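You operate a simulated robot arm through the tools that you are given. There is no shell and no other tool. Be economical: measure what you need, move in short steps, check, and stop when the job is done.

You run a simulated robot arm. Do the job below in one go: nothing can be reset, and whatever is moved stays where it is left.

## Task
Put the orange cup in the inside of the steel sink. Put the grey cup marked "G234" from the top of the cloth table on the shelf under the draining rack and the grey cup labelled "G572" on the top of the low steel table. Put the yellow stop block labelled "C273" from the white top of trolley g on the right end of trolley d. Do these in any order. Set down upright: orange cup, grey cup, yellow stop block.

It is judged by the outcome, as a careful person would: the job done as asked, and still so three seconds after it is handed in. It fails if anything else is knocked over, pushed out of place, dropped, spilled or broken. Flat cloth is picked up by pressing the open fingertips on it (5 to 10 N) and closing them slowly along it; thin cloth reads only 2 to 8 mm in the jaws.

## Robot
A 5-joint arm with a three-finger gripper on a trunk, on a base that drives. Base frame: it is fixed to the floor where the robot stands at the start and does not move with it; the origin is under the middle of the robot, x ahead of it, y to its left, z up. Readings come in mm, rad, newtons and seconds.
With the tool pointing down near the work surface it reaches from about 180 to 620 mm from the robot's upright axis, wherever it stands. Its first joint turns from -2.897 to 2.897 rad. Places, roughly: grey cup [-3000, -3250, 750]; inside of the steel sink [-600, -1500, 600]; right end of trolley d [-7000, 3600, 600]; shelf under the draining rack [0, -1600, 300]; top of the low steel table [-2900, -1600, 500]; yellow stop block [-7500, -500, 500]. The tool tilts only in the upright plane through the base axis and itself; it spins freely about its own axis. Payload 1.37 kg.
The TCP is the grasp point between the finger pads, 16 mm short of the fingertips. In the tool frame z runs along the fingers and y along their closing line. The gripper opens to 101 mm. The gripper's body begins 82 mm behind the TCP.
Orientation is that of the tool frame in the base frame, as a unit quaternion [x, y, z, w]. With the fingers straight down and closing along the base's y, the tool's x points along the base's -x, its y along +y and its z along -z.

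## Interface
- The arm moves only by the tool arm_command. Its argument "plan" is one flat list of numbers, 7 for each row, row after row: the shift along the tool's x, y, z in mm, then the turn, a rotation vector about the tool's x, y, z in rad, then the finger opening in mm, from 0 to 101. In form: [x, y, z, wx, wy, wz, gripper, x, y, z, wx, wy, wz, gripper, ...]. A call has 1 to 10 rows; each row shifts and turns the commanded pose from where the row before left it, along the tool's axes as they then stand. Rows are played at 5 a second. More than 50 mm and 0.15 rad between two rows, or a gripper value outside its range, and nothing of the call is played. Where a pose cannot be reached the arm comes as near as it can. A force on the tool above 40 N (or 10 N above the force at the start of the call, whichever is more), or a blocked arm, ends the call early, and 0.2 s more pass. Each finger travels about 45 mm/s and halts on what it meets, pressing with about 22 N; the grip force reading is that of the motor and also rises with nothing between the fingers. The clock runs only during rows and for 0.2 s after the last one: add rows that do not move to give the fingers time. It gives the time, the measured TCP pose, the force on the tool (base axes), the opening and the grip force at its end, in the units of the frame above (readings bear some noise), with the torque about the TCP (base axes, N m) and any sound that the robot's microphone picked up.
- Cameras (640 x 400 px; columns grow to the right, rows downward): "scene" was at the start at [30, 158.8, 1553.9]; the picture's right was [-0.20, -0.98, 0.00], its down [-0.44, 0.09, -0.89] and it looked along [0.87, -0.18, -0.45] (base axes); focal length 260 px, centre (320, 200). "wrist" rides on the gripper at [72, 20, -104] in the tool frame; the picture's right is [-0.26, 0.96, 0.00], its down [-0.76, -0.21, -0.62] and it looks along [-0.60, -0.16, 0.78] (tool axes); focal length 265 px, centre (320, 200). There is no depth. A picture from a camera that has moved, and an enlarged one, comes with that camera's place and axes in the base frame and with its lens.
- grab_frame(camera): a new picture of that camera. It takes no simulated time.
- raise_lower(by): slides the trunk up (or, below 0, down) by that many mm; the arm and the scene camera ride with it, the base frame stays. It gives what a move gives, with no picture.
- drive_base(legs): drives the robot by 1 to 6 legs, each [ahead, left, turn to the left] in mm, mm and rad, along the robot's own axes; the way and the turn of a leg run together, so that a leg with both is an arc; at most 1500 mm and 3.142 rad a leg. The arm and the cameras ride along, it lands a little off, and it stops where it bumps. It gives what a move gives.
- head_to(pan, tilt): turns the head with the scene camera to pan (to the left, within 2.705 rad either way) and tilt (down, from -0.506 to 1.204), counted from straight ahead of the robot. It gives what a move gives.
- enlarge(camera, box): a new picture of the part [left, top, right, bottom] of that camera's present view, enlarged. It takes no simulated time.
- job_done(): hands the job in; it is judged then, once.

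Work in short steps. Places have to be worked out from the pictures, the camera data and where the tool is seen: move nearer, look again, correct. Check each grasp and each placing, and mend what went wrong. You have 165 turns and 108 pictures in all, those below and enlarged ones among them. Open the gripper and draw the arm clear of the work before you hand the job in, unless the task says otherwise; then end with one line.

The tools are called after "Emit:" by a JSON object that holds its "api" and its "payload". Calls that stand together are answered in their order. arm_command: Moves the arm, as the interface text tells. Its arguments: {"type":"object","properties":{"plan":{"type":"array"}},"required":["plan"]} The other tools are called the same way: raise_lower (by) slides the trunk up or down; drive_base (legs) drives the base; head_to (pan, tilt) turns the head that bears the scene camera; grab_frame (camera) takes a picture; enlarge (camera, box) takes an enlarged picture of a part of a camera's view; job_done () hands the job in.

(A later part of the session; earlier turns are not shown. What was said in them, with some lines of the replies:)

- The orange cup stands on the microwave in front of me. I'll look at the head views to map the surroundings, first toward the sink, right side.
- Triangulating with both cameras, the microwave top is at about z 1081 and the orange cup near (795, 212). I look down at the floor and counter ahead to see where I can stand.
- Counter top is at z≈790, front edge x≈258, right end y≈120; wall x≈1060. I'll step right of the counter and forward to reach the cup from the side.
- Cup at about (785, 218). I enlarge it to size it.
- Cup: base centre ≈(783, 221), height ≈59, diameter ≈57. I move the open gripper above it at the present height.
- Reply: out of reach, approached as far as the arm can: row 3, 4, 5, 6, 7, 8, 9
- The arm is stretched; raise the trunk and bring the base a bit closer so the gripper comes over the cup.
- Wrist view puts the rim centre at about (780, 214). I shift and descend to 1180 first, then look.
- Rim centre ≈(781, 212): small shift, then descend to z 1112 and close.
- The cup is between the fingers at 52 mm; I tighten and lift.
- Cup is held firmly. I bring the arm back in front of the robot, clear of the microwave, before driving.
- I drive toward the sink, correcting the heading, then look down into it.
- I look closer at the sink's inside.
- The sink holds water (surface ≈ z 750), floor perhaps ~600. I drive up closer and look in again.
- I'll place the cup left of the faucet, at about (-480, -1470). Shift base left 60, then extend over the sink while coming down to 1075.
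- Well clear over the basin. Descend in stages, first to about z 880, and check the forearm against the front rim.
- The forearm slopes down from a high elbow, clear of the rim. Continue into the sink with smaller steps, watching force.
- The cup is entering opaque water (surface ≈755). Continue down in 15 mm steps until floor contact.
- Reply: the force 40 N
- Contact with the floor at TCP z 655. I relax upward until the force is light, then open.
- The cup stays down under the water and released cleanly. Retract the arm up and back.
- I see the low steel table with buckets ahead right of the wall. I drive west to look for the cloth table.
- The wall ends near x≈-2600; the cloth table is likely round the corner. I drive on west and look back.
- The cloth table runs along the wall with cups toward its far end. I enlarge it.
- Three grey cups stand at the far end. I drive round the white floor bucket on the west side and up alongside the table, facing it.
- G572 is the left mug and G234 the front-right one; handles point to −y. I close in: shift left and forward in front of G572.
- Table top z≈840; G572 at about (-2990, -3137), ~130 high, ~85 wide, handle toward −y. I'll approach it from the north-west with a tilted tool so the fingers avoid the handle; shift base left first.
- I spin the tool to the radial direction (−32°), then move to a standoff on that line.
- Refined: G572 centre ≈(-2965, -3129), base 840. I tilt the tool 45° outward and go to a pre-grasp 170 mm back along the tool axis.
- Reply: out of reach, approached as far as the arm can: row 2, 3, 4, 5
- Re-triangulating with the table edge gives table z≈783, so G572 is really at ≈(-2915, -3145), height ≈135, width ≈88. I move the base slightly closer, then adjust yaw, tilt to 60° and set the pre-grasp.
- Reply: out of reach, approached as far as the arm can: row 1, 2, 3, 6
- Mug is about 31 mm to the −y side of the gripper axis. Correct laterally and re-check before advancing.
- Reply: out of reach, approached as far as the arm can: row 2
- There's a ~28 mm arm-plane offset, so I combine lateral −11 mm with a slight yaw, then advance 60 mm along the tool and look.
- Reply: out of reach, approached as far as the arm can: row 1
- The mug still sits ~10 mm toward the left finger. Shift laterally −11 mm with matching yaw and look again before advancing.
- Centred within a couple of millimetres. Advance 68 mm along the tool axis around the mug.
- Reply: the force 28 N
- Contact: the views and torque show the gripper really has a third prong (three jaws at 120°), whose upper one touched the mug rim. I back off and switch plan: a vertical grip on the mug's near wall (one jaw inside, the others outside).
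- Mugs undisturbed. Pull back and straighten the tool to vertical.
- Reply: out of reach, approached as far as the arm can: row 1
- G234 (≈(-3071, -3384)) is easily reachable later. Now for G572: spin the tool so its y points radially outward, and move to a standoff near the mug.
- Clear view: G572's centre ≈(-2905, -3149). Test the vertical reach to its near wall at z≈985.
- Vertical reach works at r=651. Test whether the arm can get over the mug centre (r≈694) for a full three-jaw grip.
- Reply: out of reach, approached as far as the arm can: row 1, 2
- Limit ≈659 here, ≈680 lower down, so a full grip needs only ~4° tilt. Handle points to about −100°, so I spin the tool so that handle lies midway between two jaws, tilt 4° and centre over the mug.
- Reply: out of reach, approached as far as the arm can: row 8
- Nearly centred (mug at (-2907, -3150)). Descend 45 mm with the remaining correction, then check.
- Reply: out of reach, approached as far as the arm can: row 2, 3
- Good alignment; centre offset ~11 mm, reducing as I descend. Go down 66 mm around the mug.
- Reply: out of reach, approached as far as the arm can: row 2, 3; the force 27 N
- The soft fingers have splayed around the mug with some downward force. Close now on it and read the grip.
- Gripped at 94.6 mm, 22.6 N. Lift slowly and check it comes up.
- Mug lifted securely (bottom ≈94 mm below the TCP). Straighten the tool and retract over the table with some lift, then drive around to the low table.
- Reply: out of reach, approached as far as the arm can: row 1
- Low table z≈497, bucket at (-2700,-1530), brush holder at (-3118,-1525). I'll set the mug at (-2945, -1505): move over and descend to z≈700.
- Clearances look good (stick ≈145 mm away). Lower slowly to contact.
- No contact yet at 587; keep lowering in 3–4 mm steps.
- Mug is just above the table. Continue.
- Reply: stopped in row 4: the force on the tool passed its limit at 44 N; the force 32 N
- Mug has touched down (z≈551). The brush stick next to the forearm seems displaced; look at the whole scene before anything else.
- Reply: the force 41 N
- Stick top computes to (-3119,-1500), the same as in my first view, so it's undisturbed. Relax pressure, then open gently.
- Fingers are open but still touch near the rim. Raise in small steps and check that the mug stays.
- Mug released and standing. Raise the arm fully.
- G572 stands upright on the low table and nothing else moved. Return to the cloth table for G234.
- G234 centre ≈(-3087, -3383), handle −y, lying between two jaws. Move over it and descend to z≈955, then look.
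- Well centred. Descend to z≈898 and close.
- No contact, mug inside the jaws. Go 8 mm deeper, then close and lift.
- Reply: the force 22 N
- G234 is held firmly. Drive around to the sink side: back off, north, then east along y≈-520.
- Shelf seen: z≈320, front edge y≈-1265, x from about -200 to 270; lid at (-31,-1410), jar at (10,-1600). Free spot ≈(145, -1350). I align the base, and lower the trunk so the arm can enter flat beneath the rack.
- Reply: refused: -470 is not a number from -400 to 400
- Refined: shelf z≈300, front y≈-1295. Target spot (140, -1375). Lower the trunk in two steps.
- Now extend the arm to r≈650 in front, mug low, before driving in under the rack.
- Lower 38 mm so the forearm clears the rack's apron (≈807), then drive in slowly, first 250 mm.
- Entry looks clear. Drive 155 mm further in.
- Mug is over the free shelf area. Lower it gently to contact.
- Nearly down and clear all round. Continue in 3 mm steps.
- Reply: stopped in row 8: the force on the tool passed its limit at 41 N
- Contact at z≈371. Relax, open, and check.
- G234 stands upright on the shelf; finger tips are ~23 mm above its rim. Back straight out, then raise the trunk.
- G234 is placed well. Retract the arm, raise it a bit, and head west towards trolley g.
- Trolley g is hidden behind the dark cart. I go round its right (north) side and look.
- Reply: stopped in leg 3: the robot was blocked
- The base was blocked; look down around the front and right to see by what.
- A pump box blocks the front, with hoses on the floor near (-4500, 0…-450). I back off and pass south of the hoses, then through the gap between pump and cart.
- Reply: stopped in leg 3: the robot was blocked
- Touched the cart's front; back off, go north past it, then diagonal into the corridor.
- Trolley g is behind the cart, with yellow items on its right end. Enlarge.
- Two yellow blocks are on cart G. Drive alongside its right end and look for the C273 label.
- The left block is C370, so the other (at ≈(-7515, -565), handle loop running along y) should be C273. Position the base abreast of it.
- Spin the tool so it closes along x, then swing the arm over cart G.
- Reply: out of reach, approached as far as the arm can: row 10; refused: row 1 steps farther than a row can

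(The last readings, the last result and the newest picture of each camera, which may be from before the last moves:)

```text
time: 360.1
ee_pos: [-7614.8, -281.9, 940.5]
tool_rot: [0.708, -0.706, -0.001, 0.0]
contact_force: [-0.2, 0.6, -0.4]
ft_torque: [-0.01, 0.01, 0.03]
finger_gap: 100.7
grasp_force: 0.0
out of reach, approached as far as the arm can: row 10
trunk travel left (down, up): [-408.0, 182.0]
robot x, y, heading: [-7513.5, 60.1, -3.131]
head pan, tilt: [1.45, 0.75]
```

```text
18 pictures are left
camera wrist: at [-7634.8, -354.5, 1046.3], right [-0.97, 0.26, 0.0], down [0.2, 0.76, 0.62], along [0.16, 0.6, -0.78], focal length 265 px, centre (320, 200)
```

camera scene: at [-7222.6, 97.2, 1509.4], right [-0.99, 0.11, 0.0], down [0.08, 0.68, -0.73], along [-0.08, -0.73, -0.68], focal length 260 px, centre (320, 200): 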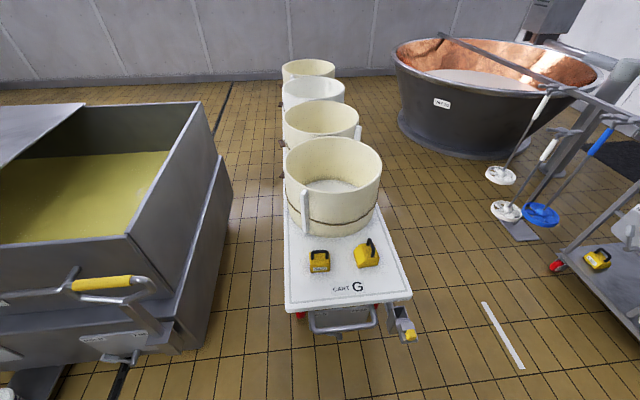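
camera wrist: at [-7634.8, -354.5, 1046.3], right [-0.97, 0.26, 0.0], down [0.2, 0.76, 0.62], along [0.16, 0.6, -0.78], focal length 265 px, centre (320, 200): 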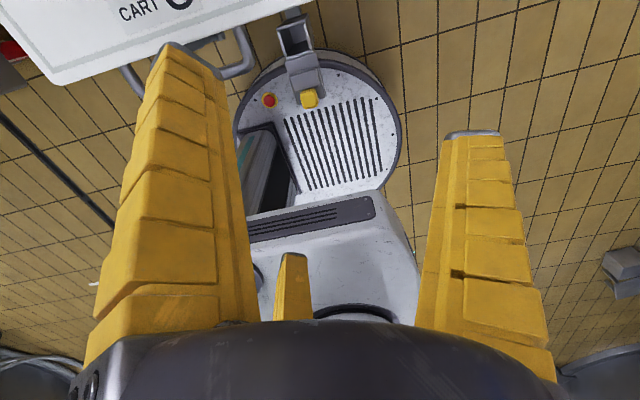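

Continue to above the block, descending to z≈780.

Emit:
{"api": "arm_command", "payload": {"plan": [31, -15.7, 20, 0, 0, 0, 101, 31, -15.7, 25, 0, 0, 0, 101, 31, -15.7, 25, 0, 0, 0, 101, 31, -15.7, 25, 0, 0, 0, 101, 31, -15.7, 30, 0, 0, 0, 101, 31, -15.7, 35, 0, 0, 0, 101, 40, 0, 0, 0, 0, 0, 101, 0, 0, 0, 0, 0, 0, 101]}}

Emit:
{"api": "grab_frame", "payload": {"camera": "wrist"}}

```text
time: 361.9
ee_pos: [-7639.3, -493.2, 782.0]
tool_rot: [0.71, -0.704, 0.0, 0.0]
contact_force: [-0.9, 0.0, 0.2]
ft_torque: [0.02, 0.0, 0.02]
finger_gap: 100.8
grasp_force: 0.1
out of reach, approached as far as the arm can: row 1, 2, 3, 4, 5, 6, 7
trunk travel left (down, up): [-408.0, 182.0]
robot x, y, heading: [-7513.3, 62.2, -3.135]
head pan, tilt: [1.45, 0.75]
```

```text
17 pictures are left
camera wrist: at [-7658.9, -566.3, 886.4], right [-0.97, 0.26, 0.0], down [0.2, 0.76, 0.62], along [0.16, 0.6, -0.78], focal length 265 px, centre (320, 200)
```

wrist: 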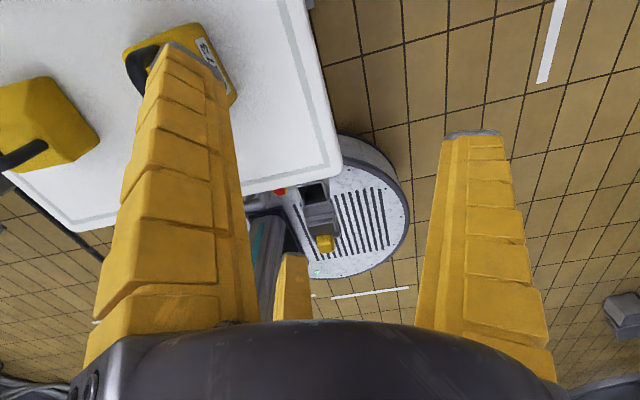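

The wrist spin is at its limit with this flipped orientation; rotate the tool 180° the other way.

Emit:
{"api": "arm_command", "payload": {"plan": [0, 0, 0, 0, 0, -0.149, 101, 0, 0, 0, 0, 0, -0.149, 101, 0, 0, 0, 0, 0, -0.149, 101, 0, 0, 0, 0, 0, -0.149, 101, 0, 0, 0, 0, 0, -0.149, 101, 0, 0, 0, 0, 0, -0.149, 101, 0, 0, 0, 0, 0, -0.149, 101, 0, 0, 0, 0, 0, -0.149, 101, 0, 0, 0, 0, 0, -0.149, 101, 0, 0, 0, 0, 0, -0.149, 101]}}

Emit:
{"api": "arm_command", "payload": {"plan": [0, 0, 0, 0, 0, -0.149, 101, 0, 0, 0, 0, 0, -0.149, 101, 0, 0, 0, 0, 0, -0.149, 101, 0, 0, 0, 0, 0, -0.149, 101, 0, 0, 0, 0, 0, -0.149, 101, 0, 0, 0, 0, 0, -0.149, 101, 0, 0, 0, 0, 0, -0.149, 101, 0, 0, 0, 0, 0, -0.149, 101, 0, 0, 0, 0, 0, -0.149, 101, 0, 0, 0, 0, 0, -0.149, 101]}}

```text
time: 364.1
ee_pos: [-7641.3, -495.9, 782.0]
tool_rot: [0.999, -0.039, -0.001, 0.0]
contact_force: [0.3, 0.6, 0.1]
ft_torque: [0.03, -0.02, 0.03]
finger_gap: 100.7
grasp_force: 0.1
trunk travel left (down, up): [-408.0, 182.0]
robot x, y, heading: [-7511.7, 56.6, -3.137]
head pan, tilt: [1.45, 0.75]
```

```text
time: 366.3
ee_pos: [-7641.8, -496.0, 781.4]
tool_rot: [0.761, 0.649, 0.0, 0.0]
contact_force: [0.3, -0.1, 0.9]
ft_torque: [0.05, -0.01, 0.01]
finger_gap: 100.6
grasp_force: 0.1
trunk travel left (down, up): [-408.0, 182.0]
robot x, y, heading: [-7510.9, 59.6, -3.134]
head pan, tilt: [1.45, 0.75]
```

Now move over the block at the same height and look.

Emit:
{"api": "arm_command", "payload": {"plan": [0, 0, 0, 0, 0, -0.149, 101, -14, 40, 0, 0, 0, 0, 101, -14, 40, 0, 0, 0, 0, 101, -14, 40, 0, 0, 0, 0, 101, 0, 0, 0, 0, 0, 0, 101]}}

Emit:
{"api": "grab_frame", "payload": {"camera": "wrist"}}

```text
time: 367.5
ee_pos: [-7521.6, -537.3, 781.7]
tool_rot: [0.711, 0.703, 0.0, -0.001]
contact_force: [0.2, 0.3, -0.8]
ft_torque: [-0.01, 0.04, 0.02]
finger_gap: 100.4
grasp_force: 0.0
trunk travel left (down, up): [-408.0, 182.0]
robot x, y, heading: [-7509.2, 62.3, -3.134]
head pan, tilt: [1.45, 0.75]
```

```text
16 pictures are left
camera wrist: at [-7501.1, -466.5, 885.7], right [0.96, -0.28, 0.0], down [-0.22, -0.75, 0.62], along [-0.17, -0.6, -0.78], focal length 265 px, centre (320, 200)
```

wrist: 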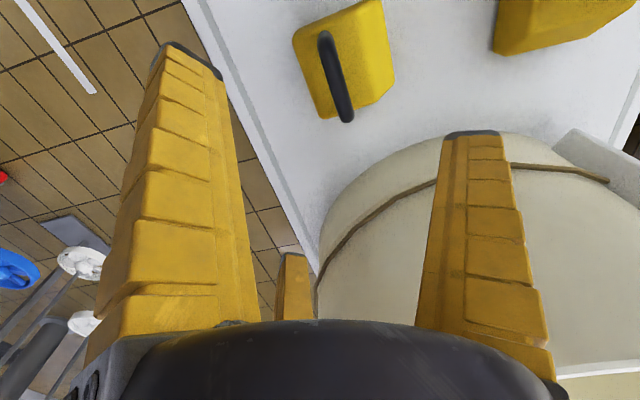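

Handle seen clearly, running along y as expected. Centre over it (≈(-7504, -542)) and descend 70 mm for a parallax check.

Emit:
{"api": "arm_command", "payload": {"plan": [-3, 9, 0, 0, 0, 0, 101, -3, 9, 0, 0, 0, 0, 101, 0, 0, 35, 0, 0, 0, 101, 0, 0, 35, 0, 0, 0, 101, 0, 0, 0, 0, 0, 0, 101]}}

Emit:
{"api": "grab_frame", "payload": {"camera": "wrist"}}

```text
time: 368.7
ee_pos: [-7504.8, -538.1, 712.0]
tool_rot: [0.711, 0.703, 0.0, -0.001]
contact_force: [-0.4, -0.8, 0.7]
ft_torque: [0.0, 0.02, 0.01]
finger_gap: 100.5
grasp_force: 0.1
out of reach, approached as far as the arm can: row 2, 4
trunk travel left (down, up): [-408.0, 182.0]
robot x, y, heading: [-7513.2, 59.5, -3.132]
head pan, tilt: [1.45, 0.75]
```

```text
15 pictures are left
camera wrist: at [-7484.8, -466.6, 816.5], right [0.96, -0.28, 0.0], down [-0.22, -0.75, 0.62], along [-0.17, -0.6, -0.78], focal length 265 px, centre (320, 200)
```

wrist: 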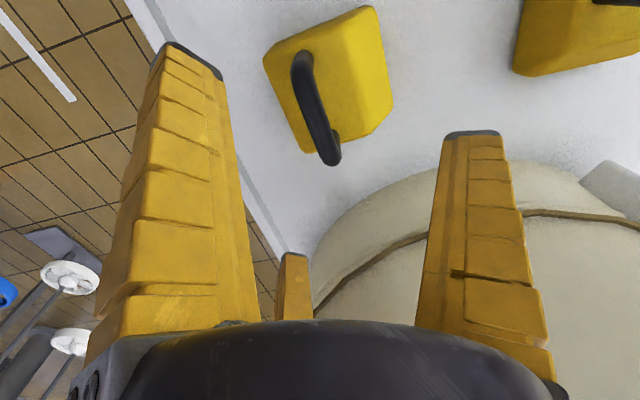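

Parallax gives the handle top at ≈(-7505, -530, 630). Descend to z≈612 so the tips stay above the block body.

Emit:
{"api": "arm_command", "payload": {"plan": [4, 0, 30, 0, 0, 0, 101, 3, 0, 30, 0, 0, 0, 101, 0, 0, 25, 0, 0, 0, 101, 0, 0, 15, 0, 0, 0, 101, 0, 0, 0, 0, 0, 0, 101]}}

Emit:
{"api": "grab_frame", "payload": {"camera": "wrist"}}

```text
time: 369.9
ee_pos: [-7506.6, -521.2, 615.4]
tool_rot: [0.711, 0.703, 0.001, 0.001]
contact_force: [-0.4, 0.1, 0.2]
ft_torque: [0.02, -0.02, 0.01]
finger_gap: 100.3
grasp_force: 0.1
out of reach, approached as far as the arm can: row 3
trunk travel left (down, up): [-408.0, 182.0]
robot x, y, heading: [-7510.5, 59.6, -3.138]
head pan, tilt: [1.45, 0.75]
```

```text
14 pictures are left
camera wrist: at [-7485.7, -449.0, 720.1], right [0.96, -0.28, 0.0], down [-0.22, -0.75, 0.62], along [-0.17, -0.6, -0.78], focal length 265 px, centre (320, 200)
```

wrist: 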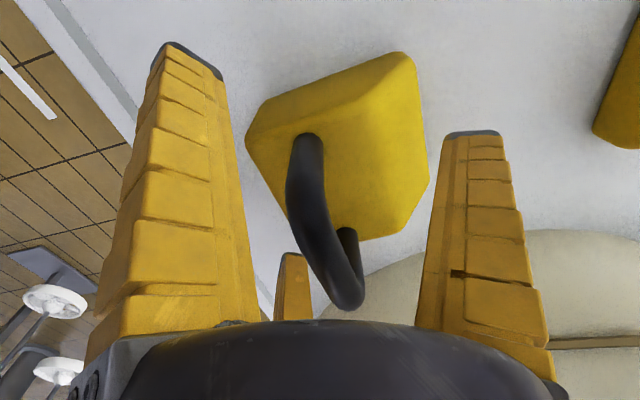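

The bar spans y -508…-600, centre ≈(-7510, -554). Shift 31 mm outward (above the block, inside the loop zone) and check.

Emit:
{"api": "arm_command", "payload": {"plan": [-11, -1, 0, 0, 0, 0, 101, -11, -1, 0, 0, 0, 0, 101, -10, -1, 0, 0, 0, 0, 101, 0, 0, 0, 0, 0, 0, 101]}}

```text
time: 370.9
ee_pos: [-7508.2, -521.6, 616.6]
tool_rot: [0.712, 0.703, 0.0, 0.0]
contact_force: [0.5, -0.1, 0.4]
ft_torque: [0.02, -0.01, 0.02]
finger_gap: 100.7
grasp_force: 0.1
out of reach, approached as far as the arm can: row 1, 2, 3
trunk travel left (down, up): [-408.0, 182.0]
robot x, y, heading: [-7511.8, 57.7, -3.135]
head pan, tilt: [1.45, 0.75]
```

Reach is limited sideways; a small 8° outward tilt in the bar's own plane gives the extra distance.

Emit:
{"api": "arm_command", "payload": {"plan": [0, 0, 0, 0, -0.07, 0, 101, 0, 0, 0, 0, -0.075, 0, 101, -11, -1, 0, 0, 0, 0, 101, -11, -1, 0, 0, 0, 0, 101, -10, -1, 2, 0, 0, 0, 101, 0, 0, 0, 0, 0, 0, 101]}}

Emit:
{"api": "grab_frame", "payload": {"camera": "wrist"}}

```text
time: 372.3
ee_pos: [-7518.0, -553.8, 618.2]
tool_rot: [0.709, 0.702, -0.046, 0.055]
contact_force: [-0.1, 0.3, -0.2]
ft_torque: [-0.02, 0.01, 0.03]
finger_gap: 100.6
grasp_force: 0.1
out of reach, approached as far as the arm can: row 1, 2, 4, 5
trunk travel left (down, up): [-408.0, 182.0]
robot x, y, heading: [-7513.1, 60.3, -3.133]
head pan, tilt: [1.45, 0.75]
```

```text
13 pictures are left
camera wrist: at [-7497.8, -468.4, 712.3], right [0.96, -0.27, 0.05], down [-0.22, -0.66, 0.72], along [-0.16, -0.7, -0.69], focal length 265 px, centre (320, 200)
```

wrist: 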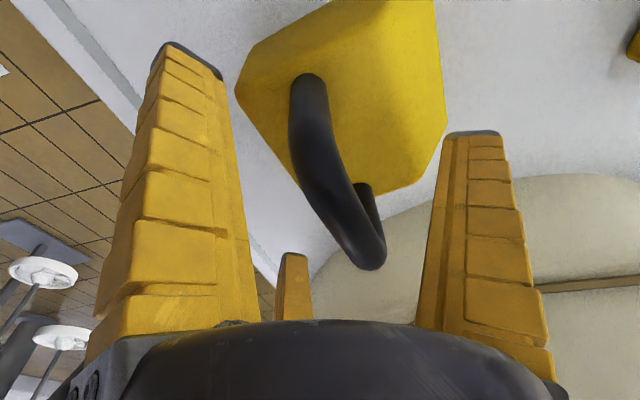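

The bar now passes right through the grasp point. Shift 4 mm and close on it.

Emit:
{"api": "arm_command", "payload": {"plan": [0, 4, 0, 0, 0, 0, 90, 0, 0, 0, 0, 0, 0, 70, 0, 0, 0, 0, 0, 0, 50, 0, 0, 0, 0, 0, 0, 30, 0, 0, 0, 0, 0, 0, 15, 0, 0, 0, 0, 0, 0, 5, 0, 0, 0, 0, 0, 0, 0, 0, 0, 0, 0, 0, 0, 0, 0, 0, 0, 0, 0, 0, 0]}}

Emit:
{"api": "grab_frame", "payload": {"camera": "wrist"}}

```text
time: 374.3
ee_pos: [-7515.7, -553.2, 619.9]
tool_rot: [0.708, 0.702, -0.046, 0.056]
contact_force: [-12.1, 10.3, 13.8]
ft_torque: [0.43, 0.16, 0.44]
finger_gap: 84.1
grasp_force: 22.5
trunk travel left (down, up): [-408.0, 182.0]
robot x, y, heading: [-7507.2, 58.7, -3.135]
head pan, tilt: [1.45, 0.75]
```

```text
12 pictures are left
camera wrist: at [-7496.4, -467.6, 713.4], right [0.96, -0.27, 0.05], down [-0.22, -0.66, 0.72], along [-0.16, -0.7, -0.69], focal length 265 px, centre (320, 200)
```

wrist: 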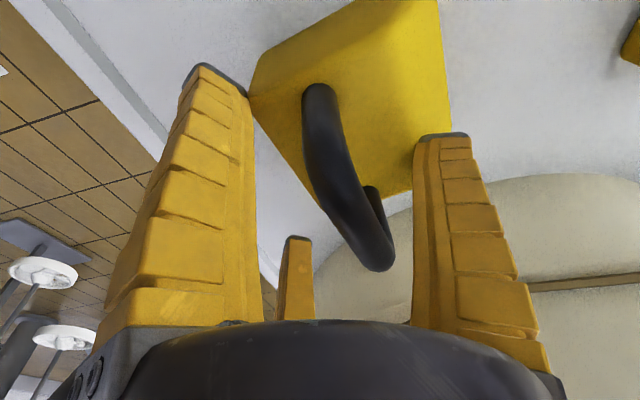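

The tips caught the block body instead of the handle. Reopen, raise 25 mm, and look before re-closing.

Emit:
{"api": "arm_command", "payload": {"plan": [0, 0, 0, 0, 0, 0, 95, 0, 0, 0, 0, 0, 0, 101, 0, 0, -8, 0, 0, 0, 101, 0, 0, -8, 0, 0, 0, 101, 0, 0, -8, 0, 0, 0, 101, 0, 0, 0, 0, 0, 0, 85, 0, 0, 0, 0, 0, 0, 65, 0, 0, 0, 0, 0, 0, 50, 0, 0, 0, 0, 0, 0, 50]}}

Emit:
{"api": "grab_frame", "payload": {"camera": "wrist"}}

```text
time: 376.3
ee_pos: [-7515.0, -557.8, 640.5]
tool_rot: [0.708, 0.702, -0.046, 0.056]
contact_force: [-0.8, 0.3, 0.2]
ft_torque: [-0.02, 0.01, 0.02]
finger_gap: 54.1
grasp_force: 2.6
out of reach, approached as far as the arm can: row 4, 5
trunk travel left (down, up): [-408.0, 182.0]
robot x, y, heading: [-7512.1, 56.3, -3.133]
head pan, tilt: [1.45, 0.75]
```

```text
11 pictures are left
camera wrist: at [-7496.1, -472.4, 734.8], right [0.96, -0.27, 0.05], down [-0.22, -0.66, 0.72], along [-0.16, -0.7, -0.69], focal length 265 px, centre (320, 200)
```

wrist: 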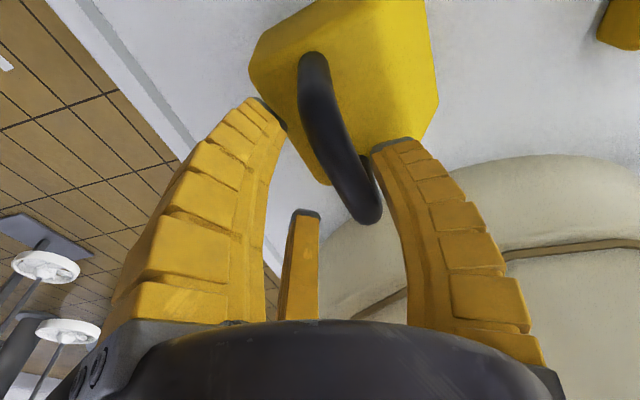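

Now the fingers straddle the handle bar above the block. Close fully.

Emit:
{"api": "arm_command", "payload": {"plan": [0, 0, 0, 0, 0, 0, 40, 0, 0, 0, 0, 0, 0, 30, 0, 0, 0, 0, 0, 0, 20, 0, 0, 0, 0, 0, 0, 10, 0, 0, 0, 0, 0, 0, 0, 0, 0, 0, 0, 0, 0, 0, 0, 0, 0, 0, 0, 0, 0, 0, 0, 0, 0, 0, 0, 0]}}

Emit:
{"api": "grab_frame", "payload": {"camera": "wrist"}}

```text
time: 378.1
ee_pos: [-7515.0, -558.2, 641.3]
tool_rot: [0.709, 0.702, -0.045, 0.055]
contact_force: [-0.6, -0.2, -0.3]
ft_torque: [-0.05, 0.13, 0.04]
finger_gap: 5.9
grasp_force: 21.9
trunk travel left (down, up): [-408.0, 182.0]
robot x, y, heading: [-7515.4, 59.6, -3.135]
head pan, tilt: [1.45, 0.75]
```

```text
10 pictures are left
camera wrist: at [-7496.1, -472.5, 734.3], right [0.96, -0.27, 0.05], down [-0.22, -0.66, 0.72], along [-0.16, -0.7, -0.69], focal length 265 px, centre (320, 200)
```

wrist: 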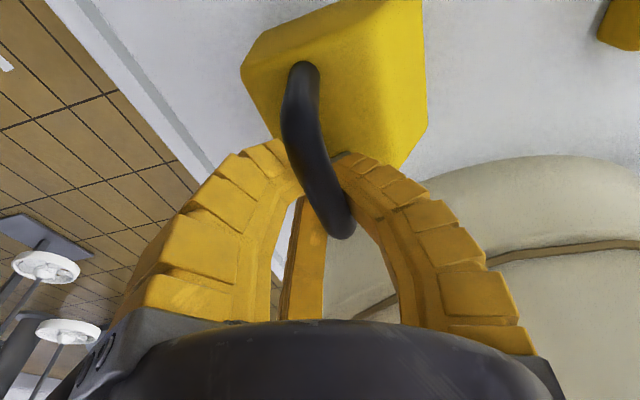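

The handle is clamped (22 N). Lift slowly.

Emit:
{"api": "arm_command", "payload": {"plan": [0, 0, -8, 0, 0, 0, 0, 0, 0, -12, 0, 0, 0, 0, 0, 0, -20, 0, 0, 0, 0, 0, 0, -30, 0, 0, 0, 0, 0, 0, -30, 0, 0, 0, 0, 0, 0, 0, 0, 0, 0, 0]}}

Emit:
{"api": "grab_frame", "payload": {"camera": "wrist"}}

```text
time: 379.5
ee_pos: [-7521.9, -573.1, 737.0]
tool_rot: [0.709, 0.702, -0.047, 0.055]
contact_force: [0.4, -0.8, -4.8]
ft_torque: [-0.05, 0.06, 0.04]
finger_gap: 6.1
grasp_force: 22.3
out of reach, approached as far as the arm can: row 1, 2, 3, 4, 5
trunk travel left (down, up): [-408.0, 182.0]
robot x, y, heading: [-7514.2, 57.6, -3.132]
head pan, tilt: [1.45, 0.75]
```

```text
9 pictures are left
camera wrist: at [-7501.9, -487.3, 830.2], right [0.96, -0.27, 0.05], down [-0.22, -0.66, 0.72], along [-0.16, -0.7, -0.69], focal length 265 px, centre (320, 200)
```

wrist: 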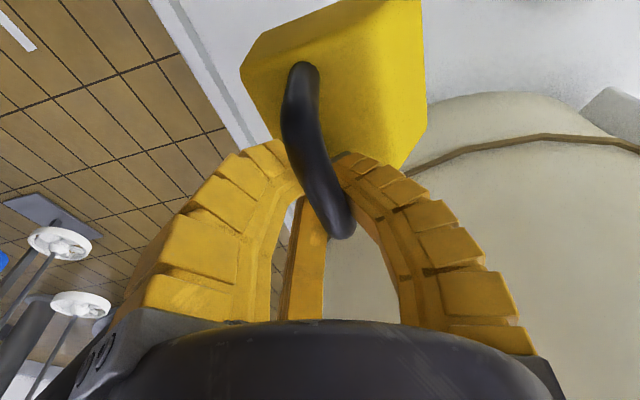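

Block lifted cleanly. Raise the trunk, back away from cart G, and look at the row of trolleys to find D.

Emit:
{"api": "raise_lower", "payload": {"by": 180}}

Emit:
{"api": "drive_base", "payload": {"legs": [[0, -450, 0]]}}

Emit:
{"api": "head_to", "payload": {"pan": -1.75, "tilt": 0.4}}

Emit:
{"api": "grab_frame", "payload": {"camera": "scene"}}

```text
time: 381.5
ee_pos: [-7520.6, -573.7, 915.6]
tool_rot: [0.709, 0.702, -0.046, 0.055]
contact_force: [-0.3, 0.6, -4.9]
ft_torque: [-0.08, 0.12, -0.01]
finger_gap: 6.0
grasp_force: 22.2
trunk travel left (down, up): [-588.0, 2.0]
robot x, y, heading: [-7511.0, 61.8, -3.13]
head pan, tilt: [1.45, 0.75]
```

```text
time: 384.2
ee_pos: [-7526.4, -131.1, 915.8]
tool_rot: [0.71, 0.701, -0.046, 0.054]
contact_force: [0.8, 0.2, -4.7]
ft_torque: [0.0, 0.05, 0.02]
finger_gap: 5.7
grasp_force: 21.8
trunk travel left (down, up): [-588.0, 2.0]
robot x, y, heading: [-7515.2, 502.7, -3.136]
head pan, tilt: [1.45, 0.75]
```

```text
time: 386.9
ee_pos: [-7526.5, -132.6, 916.9]
tool_rot: [0.71, 0.701, -0.047, 0.055]
contact_force: [0.0, -0.1, -4.2]
ft_torque: [-0.05, 0.08, 0.0]
finger_gap: 6.3
grasp_force: 22.3
trunk travel left (down, up): [-588.0, 2.0]
robot x, y, heading: [-7511.3, 502.6, -3.135]
head pan, tilt: [-1.751, 0.4]
```

```text
8 pictures are left
camera scene: at [-7437.4, 418.4, 1680.4], right [0.99, -0.17, 0.0], down [-0.07, -0.38, -0.92], along [0.16, 0.91, -0.39], focal length 260 px, centre (320, 200)
```

scene: 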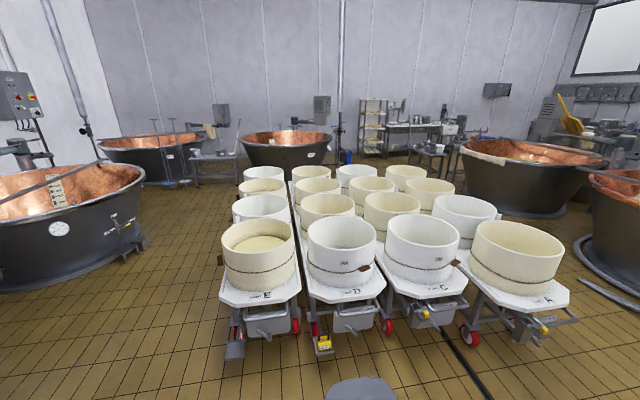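

The second cart from the left (x≈-7035) looks like D. Enlarge labels and its far end.

Emit:
{"api": "enlarge", "payload": {"camera": "scene", "box": [210, 150, 470, 360]}}

```text
1.90 times, centred on (340, 255) of scene
camera zoom: at [-7437.4, 418.4, 1680.4], right [0.99, -0.17, 0.0], down [-0.07, -0.38, -0.92], along [0.16, 0.91, -0.39], focal length 495 px, centre (282, 95)
```

zoom: 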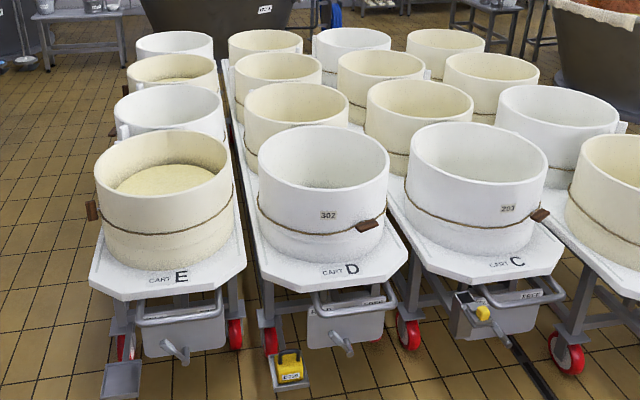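

D is the second cart (confirmed), and its right end is the far, north end. I drive round the east side of the carts to the north side, keeping the arm trailing to −y.

Emit:
{"api": "drive_base", "payload": {"legs": [[0, -380, 0], [-1200, 0, 0], [-1130, 0, 0], [0, -1300, 0], [0, -1300, 0], [0, -1000, 0]]}}

Emit:
{"api": "drive_base", "payload": {"legs": [[1400, 0, 0], [440, 0, 0]]}}

Emit:
{"api": "head_to", "payload": {"pan": 1.6, "tilt": 0.75}}

Emit:
{"api": "grab_frame", "payload": {"camera": "scene"}}

```text
time: 417.7
ee_pos: [-5242.2, 3861.7, 916.2]
tool_rot: [0.712, 0.699, -0.047, 0.055]
contact_force: [0.4, 0.6, -4.6]
ft_torque: [-0.06, 0.06, 0.0]
finger_gap: 6.0
grasp_force: 22.2
trunk travel left (down, up): [-588.0, 2.0]
robot x, y, heading: [-5228.5, 4494.0, -3.141]
head pan, tilt: [-1.751, 0.4]
```

```text
time: 427.0
ee_pos: [-7090.9, 3853.3, 915.9]
tool_rot: [0.71, 0.701, -0.047, 0.055]
contact_force: [-0.9, -0.3, -4.6]
ft_torque: [-0.04, 0.03, 0.02]
finger_gap: 5.8
grasp_force: 22.3
trunk travel left (down, up): [-588.0, 2.0]
robot x, y, heading: [-7080.9, 4488.5, -3.138]
head pan, tilt: [-1.751, 0.4]
```

```text
time: 429.8
ee_pos: [-7090.5, 3852.6, 915.8]
tool_rot: [0.711, 0.7, -0.047, 0.053]
contact_force: [0.7, 0.1, -4.6]
ft_torque: [-0.03, 0.06, -0.02]
finger_gap: 5.8
grasp_force: 22.0
trunk travel left (down, up): [-588.0, 2.0]
robot x, y, heading: [-7081.8, 4488.2, -3.132]
head pan, tilt: [1.6, 0.75]
```

```text
6 pictures are left
camera scene: at [-7014.8, 4229.7, 1649.2], right [-1.0, -0.03, 0.0], down [-0.02, 0.68, -0.73], along [0.03, -0.73, -0.68], focal length 260 px, centre (320, 200)
```

scene: 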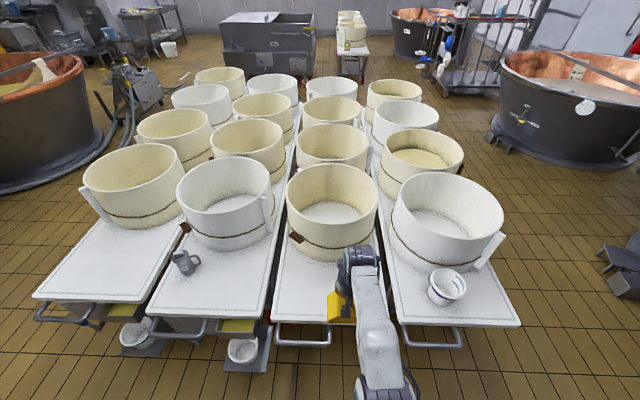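

D's free end is clear (y 3470–3770, x≈-7030). Move the block over (-7035, 3617) with the base, then lower by trunk.

Emit:
{"api": "drive_base", "payload": {"legs": [[-55, 235, 0]]}}

Emit:
{"api": "raise_lower", "payload": {"by": -200}}

Emit:
{"api": "grab_frame", "payload": {"camera": "scene"}}

```text
time: 431.6
ee_pos: [-7030.9, 3619.2, 914.8]
tool_rot: [0.708, 0.703, -0.046, 0.055]
contact_force: [0.8, -0.3, -5.5]
ft_torque: [-0.06, 0.1, 0.0]
finger_gap: 6.1
grasp_force: 21.9
trunk travel left (down, up): [-588.0, 2.0]
robot x, y, heading: [-7024.9, 4254.2, -3.134]
head pan, tilt: [1.6, 0.75]
```

```text
time: 433.8
ee_pos: [-7030.7, 3619.3, 716.1]
tool_rot: [0.708, 0.703, -0.045, 0.055]
contact_force: [0.1, -0.5, -4.6]
ft_torque: [-0.07, 0.06, 0.02]
finger_gap: 5.8
grasp_force: 21.9
trunk travel left (down, up): [-388.0, 202.0]
robot x, y, heading: [-7023.5, 4249.7, -3.128]
head pan, tilt: [1.6, 0.75]
```

```text
5 pictures are left
camera scene: at [-6956.6, 3996.9, 1449.3], right [-1.0, -0.04, 0.0], down [-0.03, 0.68, -0.73], along [0.03, -0.73, -0.68], focal length 260 px, centre (320, 200)
```

scene: 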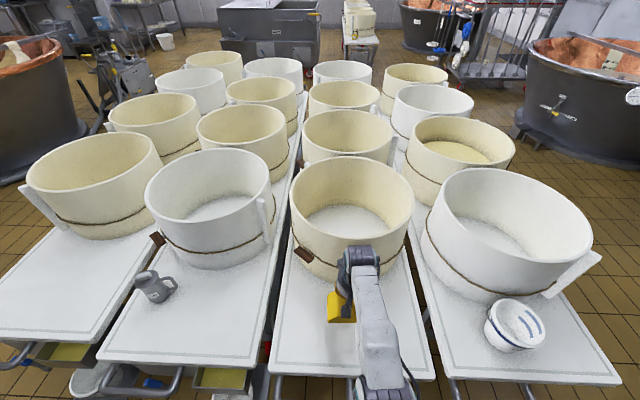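

Good alignment, ~110 mm clear of the tub. Lower 60 mm, then in small steps to contact.

Emit:
{"api": "raise_lower", "payload": {"by": -60}}

Emit:
{"api": "raise_lower", "payload": {"by": -8}}

Emit:
{"api": "raise_lower", "payload": {"by": -5}}

```text
time: 434.8
ee_pos: [-7029.1, 3620.3, 655.2]
tool_rot: [0.708, 0.703, -0.046, 0.054]
contact_force: [-0.5, 0.0, -5.1]
ft_torque: [-0.05, 0.04, 0.03]
finger_gap: 5.7
grasp_force: 22.2
trunk travel left (down, up): [-328.0, 262.0]
robot x, y, heading: [-7024.4, 4252.5, -3.131]
head pan, tilt: [1.6, 0.75]
```

```text
time: 435.3
ee_pos: [-7030.3, 3620.9, 648.0]
tool_rot: [0.708, 0.703, -0.045, 0.053]
contact_force: [0.6, 0.7, -4.9]
ft_torque: [-0.06, 0.06, -0.01]
finger_gap: 5.9
grasp_force: 21.4
trunk travel left (down, up): [-320.0, 270.0]
robot x, y, heading: [-7021.5, 4251.5, -3.128]
head pan, tilt: [1.6, 0.75]
```

```text
time: 435.9
ee_pos: [-7030.2, 3620.6, 642.9]
tool_rot: [0.708, 0.702, -0.046, 0.054]
contact_force: [-0.8, -0.3, -4.5]
ft_torque: [0.0, 0.07, 0.03]
finger_gap: 6.3
grasp_force: 22.2
trunk travel left (down, up): [-315.0, 275.0]
robot x, y, heading: [-7020.6, 4250.9, -3.127]
head pan, tilt: [1.6, 0.75]
```

Emit:
{"api": "raise_lower", "payload": {"by": -3}}

Emit:
{"api": "raise_lower", "payload": {"by": -3}}

Emit:
{"api": "raise_lower", "payload": {"by": -2}}

```text
time: 436.4
ee_pos: [-7030.4, 3620.5, 639.9]
tool_rot: [0.708, 0.702, -0.045, 0.054]
contact_force: [0.0, 1.0, -4.8]
ft_torque: [-0.05, 0.12, 0.01]
finger_gap: 5.9
grasp_force: 21.9
trunk travel left (down, up): [-312.0, 278.0]
robot x, y, heading: [-7018.7, 4251.8, -3.129]
head pan, tilt: [1.6, 0.75]
```

```text
time: 436.9
ee_pos: [-7030.1, 3619.9, 638.4]
tool_rot: [0.708, 0.703, -0.046, 0.056]
contact_force: [2.2, -3.2, 2.4]
ft_torque: [0.04, 0.06, -0.04]
finger_gap: 6.0
grasp_force: 22.1
trunk travel left (down, up): [-309.0, 281.0]
robot x, y, heading: [-7023.7, 4254.7, -3.131]
head pan, tilt: [1.6, 0.75]
```

```text
time: 437.4
ee_pos: [-7029.9, 3620.0, 634.9]
tool_rot: [0.708, 0.703, -0.046, 0.054]
contact_force: [1.0, -1.2, -0.6]
ft_torque: [0.01, 0.02, 0.02]
finger_gap: 5.8
grasp_force: 21.8
trunk travel left (down, up): [-307.0, 283.0]
robot x, y, heading: [-7020.8, 4257.6, -3.129]
head pan, tilt: [1.6, 0.75]
```

The block's weight is now on the cart. Open slowly.

Emit:
{"api": "raise_lower", "payload": {"by": -1}}

Emit:
{"api": "arm_command", "payload": {"plan": [0, 0, 0, 0, 0, 0, 10, 0, 0, 0, 0, 0, 0, 20, 0, 0, 0, 0, 0, 0, 35, 0, 0, 0, 0, 0, 0, 50, 0, 0, 0, 0, 0, 0, 60, 0, 0, 0, 0, 0, 0, 65, 0, 0, 0, 0, 0, 0, 65, 0, 0, 0, 0, 0, 0, 65]}}

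Emit:
{"api": "grab_frame", "payload": {"camera": "wrist"}}

```text
time: 437.9
ee_pos: [-7029.8, 3620.6, 633.9]
tool_rot: [0.708, 0.703, -0.046, 0.054]
contact_force: [0.8, 0.3, 0.5]
ft_torque: [-0.01, 0.0, 0.0]
finger_gap: 6.0
grasp_force: 22.2
trunk travel left (down, up): [-306.0, 284.0]
robot x, y, heading: [-7020.6, 4251.9, -3.122]
head pan, tilt: [1.6, 0.75]
```

```text
time: 439.7
ee_pos: [-7030.3, 3621.3, 634.7]
tool_rot: [0.708, 0.702, -0.047, 0.055]
contact_force: [-0.4, -0.8, 0.0]
ft_torque: [-0.02, 0.0, 0.0]
finger_gap: 68.2
grasp_force: 2.5
trunk travel left (down, up): [-306.0, 284.0]
robot x, y, heading: [-7023.3, 4251.5, -3.13]
head pan, tilt: [1.6, 0.75]
```

```text
4 pictures are left
camera wrist: at [-7011.4, 3706.5, 727.9], right [0.96, -0.27, 0.05], down [-0.22, -0.66, 0.72], along [-0.16, -0.7, -0.69], focal length 265 px, centre (320, 200)
```

wrist: 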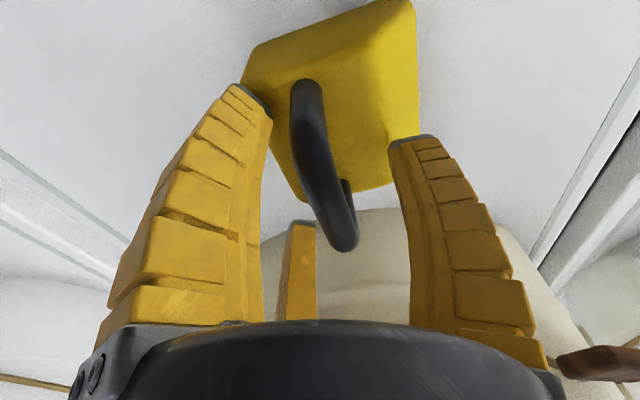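

Released and standing. Raise straight up with the trunk, back away and verify.

Emit:
{"api": "raise_lower", "payload": {"by": 260}}

Emit:
{"api": "drive_base", "payload": {"legs": [[0, -350, 0]]}}

Emit:
{"api": "enlarge", "payload": {"camera": "scene", "box": [240, 200, 440, 360]}}

```text
time: 442.4
ee_pos: [-7030.6, 3621.8, 892.7]
tool_rot: [0.708, 0.703, -0.046, 0.054]
contact_force: [-1.0, 0.0, 0.2]
ft_torque: [-0.03, -0.04, 0.01]
finger_gap: 68.1
grasp_force: 1.6
trunk travel left (down, up): [-566.0, 24.0]
robot x, y, heading: [-7021.9, 4256.5, -3.13]
head pan, tilt: [1.6, 0.75]
```

```text
time: 444.7
ee_pos: [-7032.4, 3980.0, 894.3]
tool_rot: [0.707, 0.704, -0.046, 0.055]
contact_force: [0.6, -0.6, 0.5]
ft_torque: [-0.01, 0.0, 0.01]
finger_gap: 68.2
grasp_force: 2.5
trunk travel left (down, up): [-566.0, 24.0]
robot x, y, heading: [-7028.5, 4614.4, -3.126]
head pan, tilt: [1.6, 0.75]
```

```text
2.50 times, centred on (340, 280) of scene
camera zoom: at [-6960.6, 4357.7, 1627.5], right [-1.0, -0.05, 0.0], down [-0.03, 0.68, -0.73], along [0.03, -0.73, -0.68], focal length 650 px, centre (270, 0)
```

zoom: 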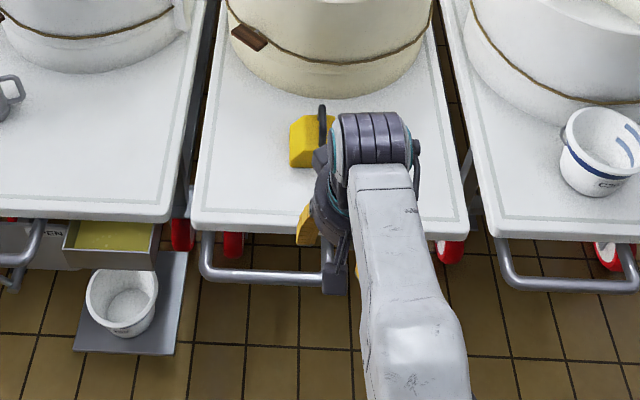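

Block stands upright on D's end. To be sure of its label (on its −x face), I drive a bit west and look.

Emit:
{"api": "drive_base", "payload": {"legs": [[800, 0, 0]]}}

Emit:
{"api": "head_to", "payload": {"pan": 2.3, "tilt": 0.6}}

Emit:
{"api": "grab_frame", "payload": {"camera": "scene"}}

```text
time: 447.6
ee_pos: [-7445.3, 3902.4, 883.9]
tool_rot: [0.702, 0.709, -0.042, 0.049]
contact_force: [1.0, -1.7, -0.6]
ft_torque: [0.15, 0.13, -0.02]
finger_gap: 68.2
grasp_force: 2.4
trunk travel left (down, up): [-566.0, 24.0]
robot x, y, heading: [-7449.3, 4540.6, -3.12]
head pan, tilt: [1.6, 0.75]
stopped in leg 1: the robot was blocked; the commanded pose is now the measured one
```

```text
time: 448.6
ee_pos: [-7447.7, 3908.0, 888.4]
tool_rot: [0.703, 0.708, -0.043, 0.052]
contact_force: [0.6, -0.1, 0.9]
ft_torque: [0.0, 0.01, 0.02]
finger_gap: 68.2
grasp_force: 2.2
trunk travel left (down, up): [-566.0, 24.0]
robot x, y, heading: [-7445.6, 4539.2, -3.114]
head pan, tilt: [2.3, 0.6]
```

```text
2 pictures are left
camera scene: at [-7324.4, 4303.6, 1640.3], right [-0.73, -0.68, 0.0], down [-0.39, 0.41, -0.82], along [0.56, -0.6, -0.57], focal length 260 px, centre (320, 200)
```

scene: 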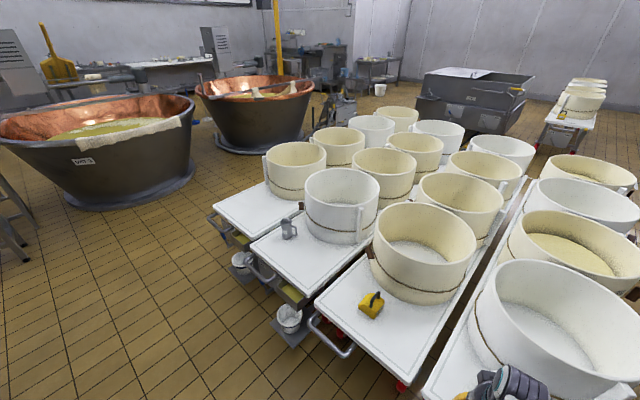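

Blocked by something to the west; stay here. Enlarge the block.

Emit:
{"api": "enlarge", "payload": {"camera": "scene", "box": [340, 275, 400, 330]}}

```text
7.27 times, centred on (370, 302) of scene
camera zoom: at [-7324.4, 4303.6, 1640.3], right [-0.73, -0.68, 0.0], down [-0.39, 0.41, -0.82], along [0.56, -0.6, -0.57], focal length 1890 px, centre (-44, -546)
```

zoom: 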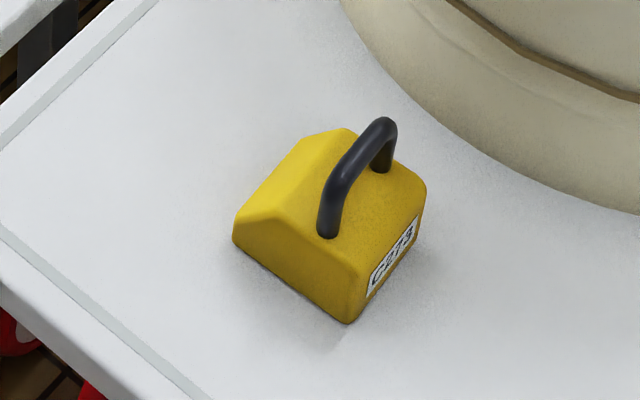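

It is C273, upright on cart D. Use the last picture to check what the base bumped into.

Emit:
{"api": "head_to", "payload": {"pan": -0.35, "tilt": 0.75}}

Emit:
{"api": "grab_frame", "payload": {"camera": "scene"}}

```text
time: 451.0
ee_pos: [-7448.2, 3908.1, 887.4]
tool_rot: [0.702, 0.709, -0.044, 0.052]
contact_force: [0.6, 0.4, -0.2]
ft_torque: [-0.01, 0.02, -0.03]
finger_gap: 68.3
grasp_force: 2.5
trunk travel left (down, up): [-566.0, 24.0]
robot x, y, heading: [-7446.7, 4543.0, -3.117]
head pan, tilt: [-0.351, 0.75]
```

```text
0 pictures are left
camera scene: at [-7464.2, 4395.0, 1627.4], right [0.32, 0.95, 0.0], down [0.65, -0.22, -0.73], along [-0.69, 0.23, -0.68], focal length 260 px, centre (320, 200)
```

scene: 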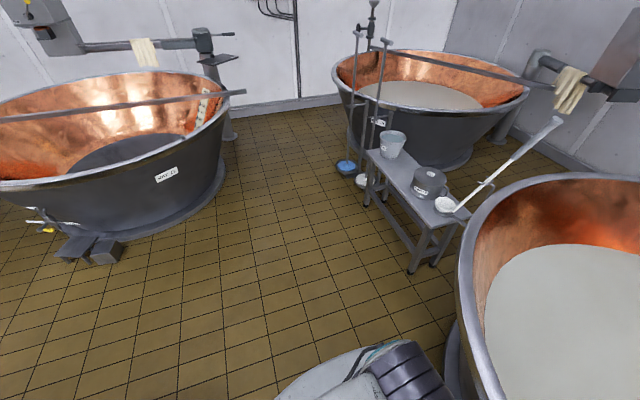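

It was just the heavy copper vat; nothing disturbed. Back away slightly, open the gripper fully and hand in.

Emit:
{"api": "drive_base", "payload": {"legs": [[-200, 0, 0]]}}

Emit:
{"api": "arm_command", "payload": {"plan": [0, 0, 0, 0, 0, 0, 100, 0, 0, 0, 0, 0, 0, 100, 0, 0, 0, 0, 0, 0, 100, 0, 0, 0, 0, 0, 0, 100]}}

Emit:
{"api": "job_done", "payload": {}}

```text
time: 452.6
ee_pos: [-7249.7, 3910.8, 887.5]
tool_rot: [0.702, 0.709, -0.044, 0.051]
contact_force: [-0.2, 0.2, -0.3]
ft_torque: [0.02, 0.04, -0.01]
finger_gap: 68.6
grasp_force: 2.8
trunk travel left (down, up): [-566.0, 24.0]
robot x, y, heading: [-7252.0, 4545.1, -3.116]
head pan, tilt: [-0.351, 0.75]
```

```text
time: 453.6
ee_pos: [-7252.5, 3912.3, 889.0]
tool_rot: [0.702, 0.709, -0.044, 0.052]
contact_force: [-0.7, 0.2, 0.8]
ft_torque: [0.0, 0.02, -0.01]
finger_gap: 99.9
grasp_force: 0.0
trunk travel left (down, up): [-566.0, 24.0]
robot x, y, heading: [-7254.1, 4544.1, -3.115]
head pan, tilt: [-0.351, 0.75]
```

```text
The job is handed in.
```

All four items are placed and the job is handed in: G234 is upright on the shelf under the rack, G572 on the low table, and C273 on trolley d's right end. The orange cup was set down level on the sink floor, but the water there is opaque, so I couldn't see whether it is standing; on the way, the base bumped a pump box, the dark cart and a copper vat, and I saw nothing knocked over, though I didn't check whether they shifted.
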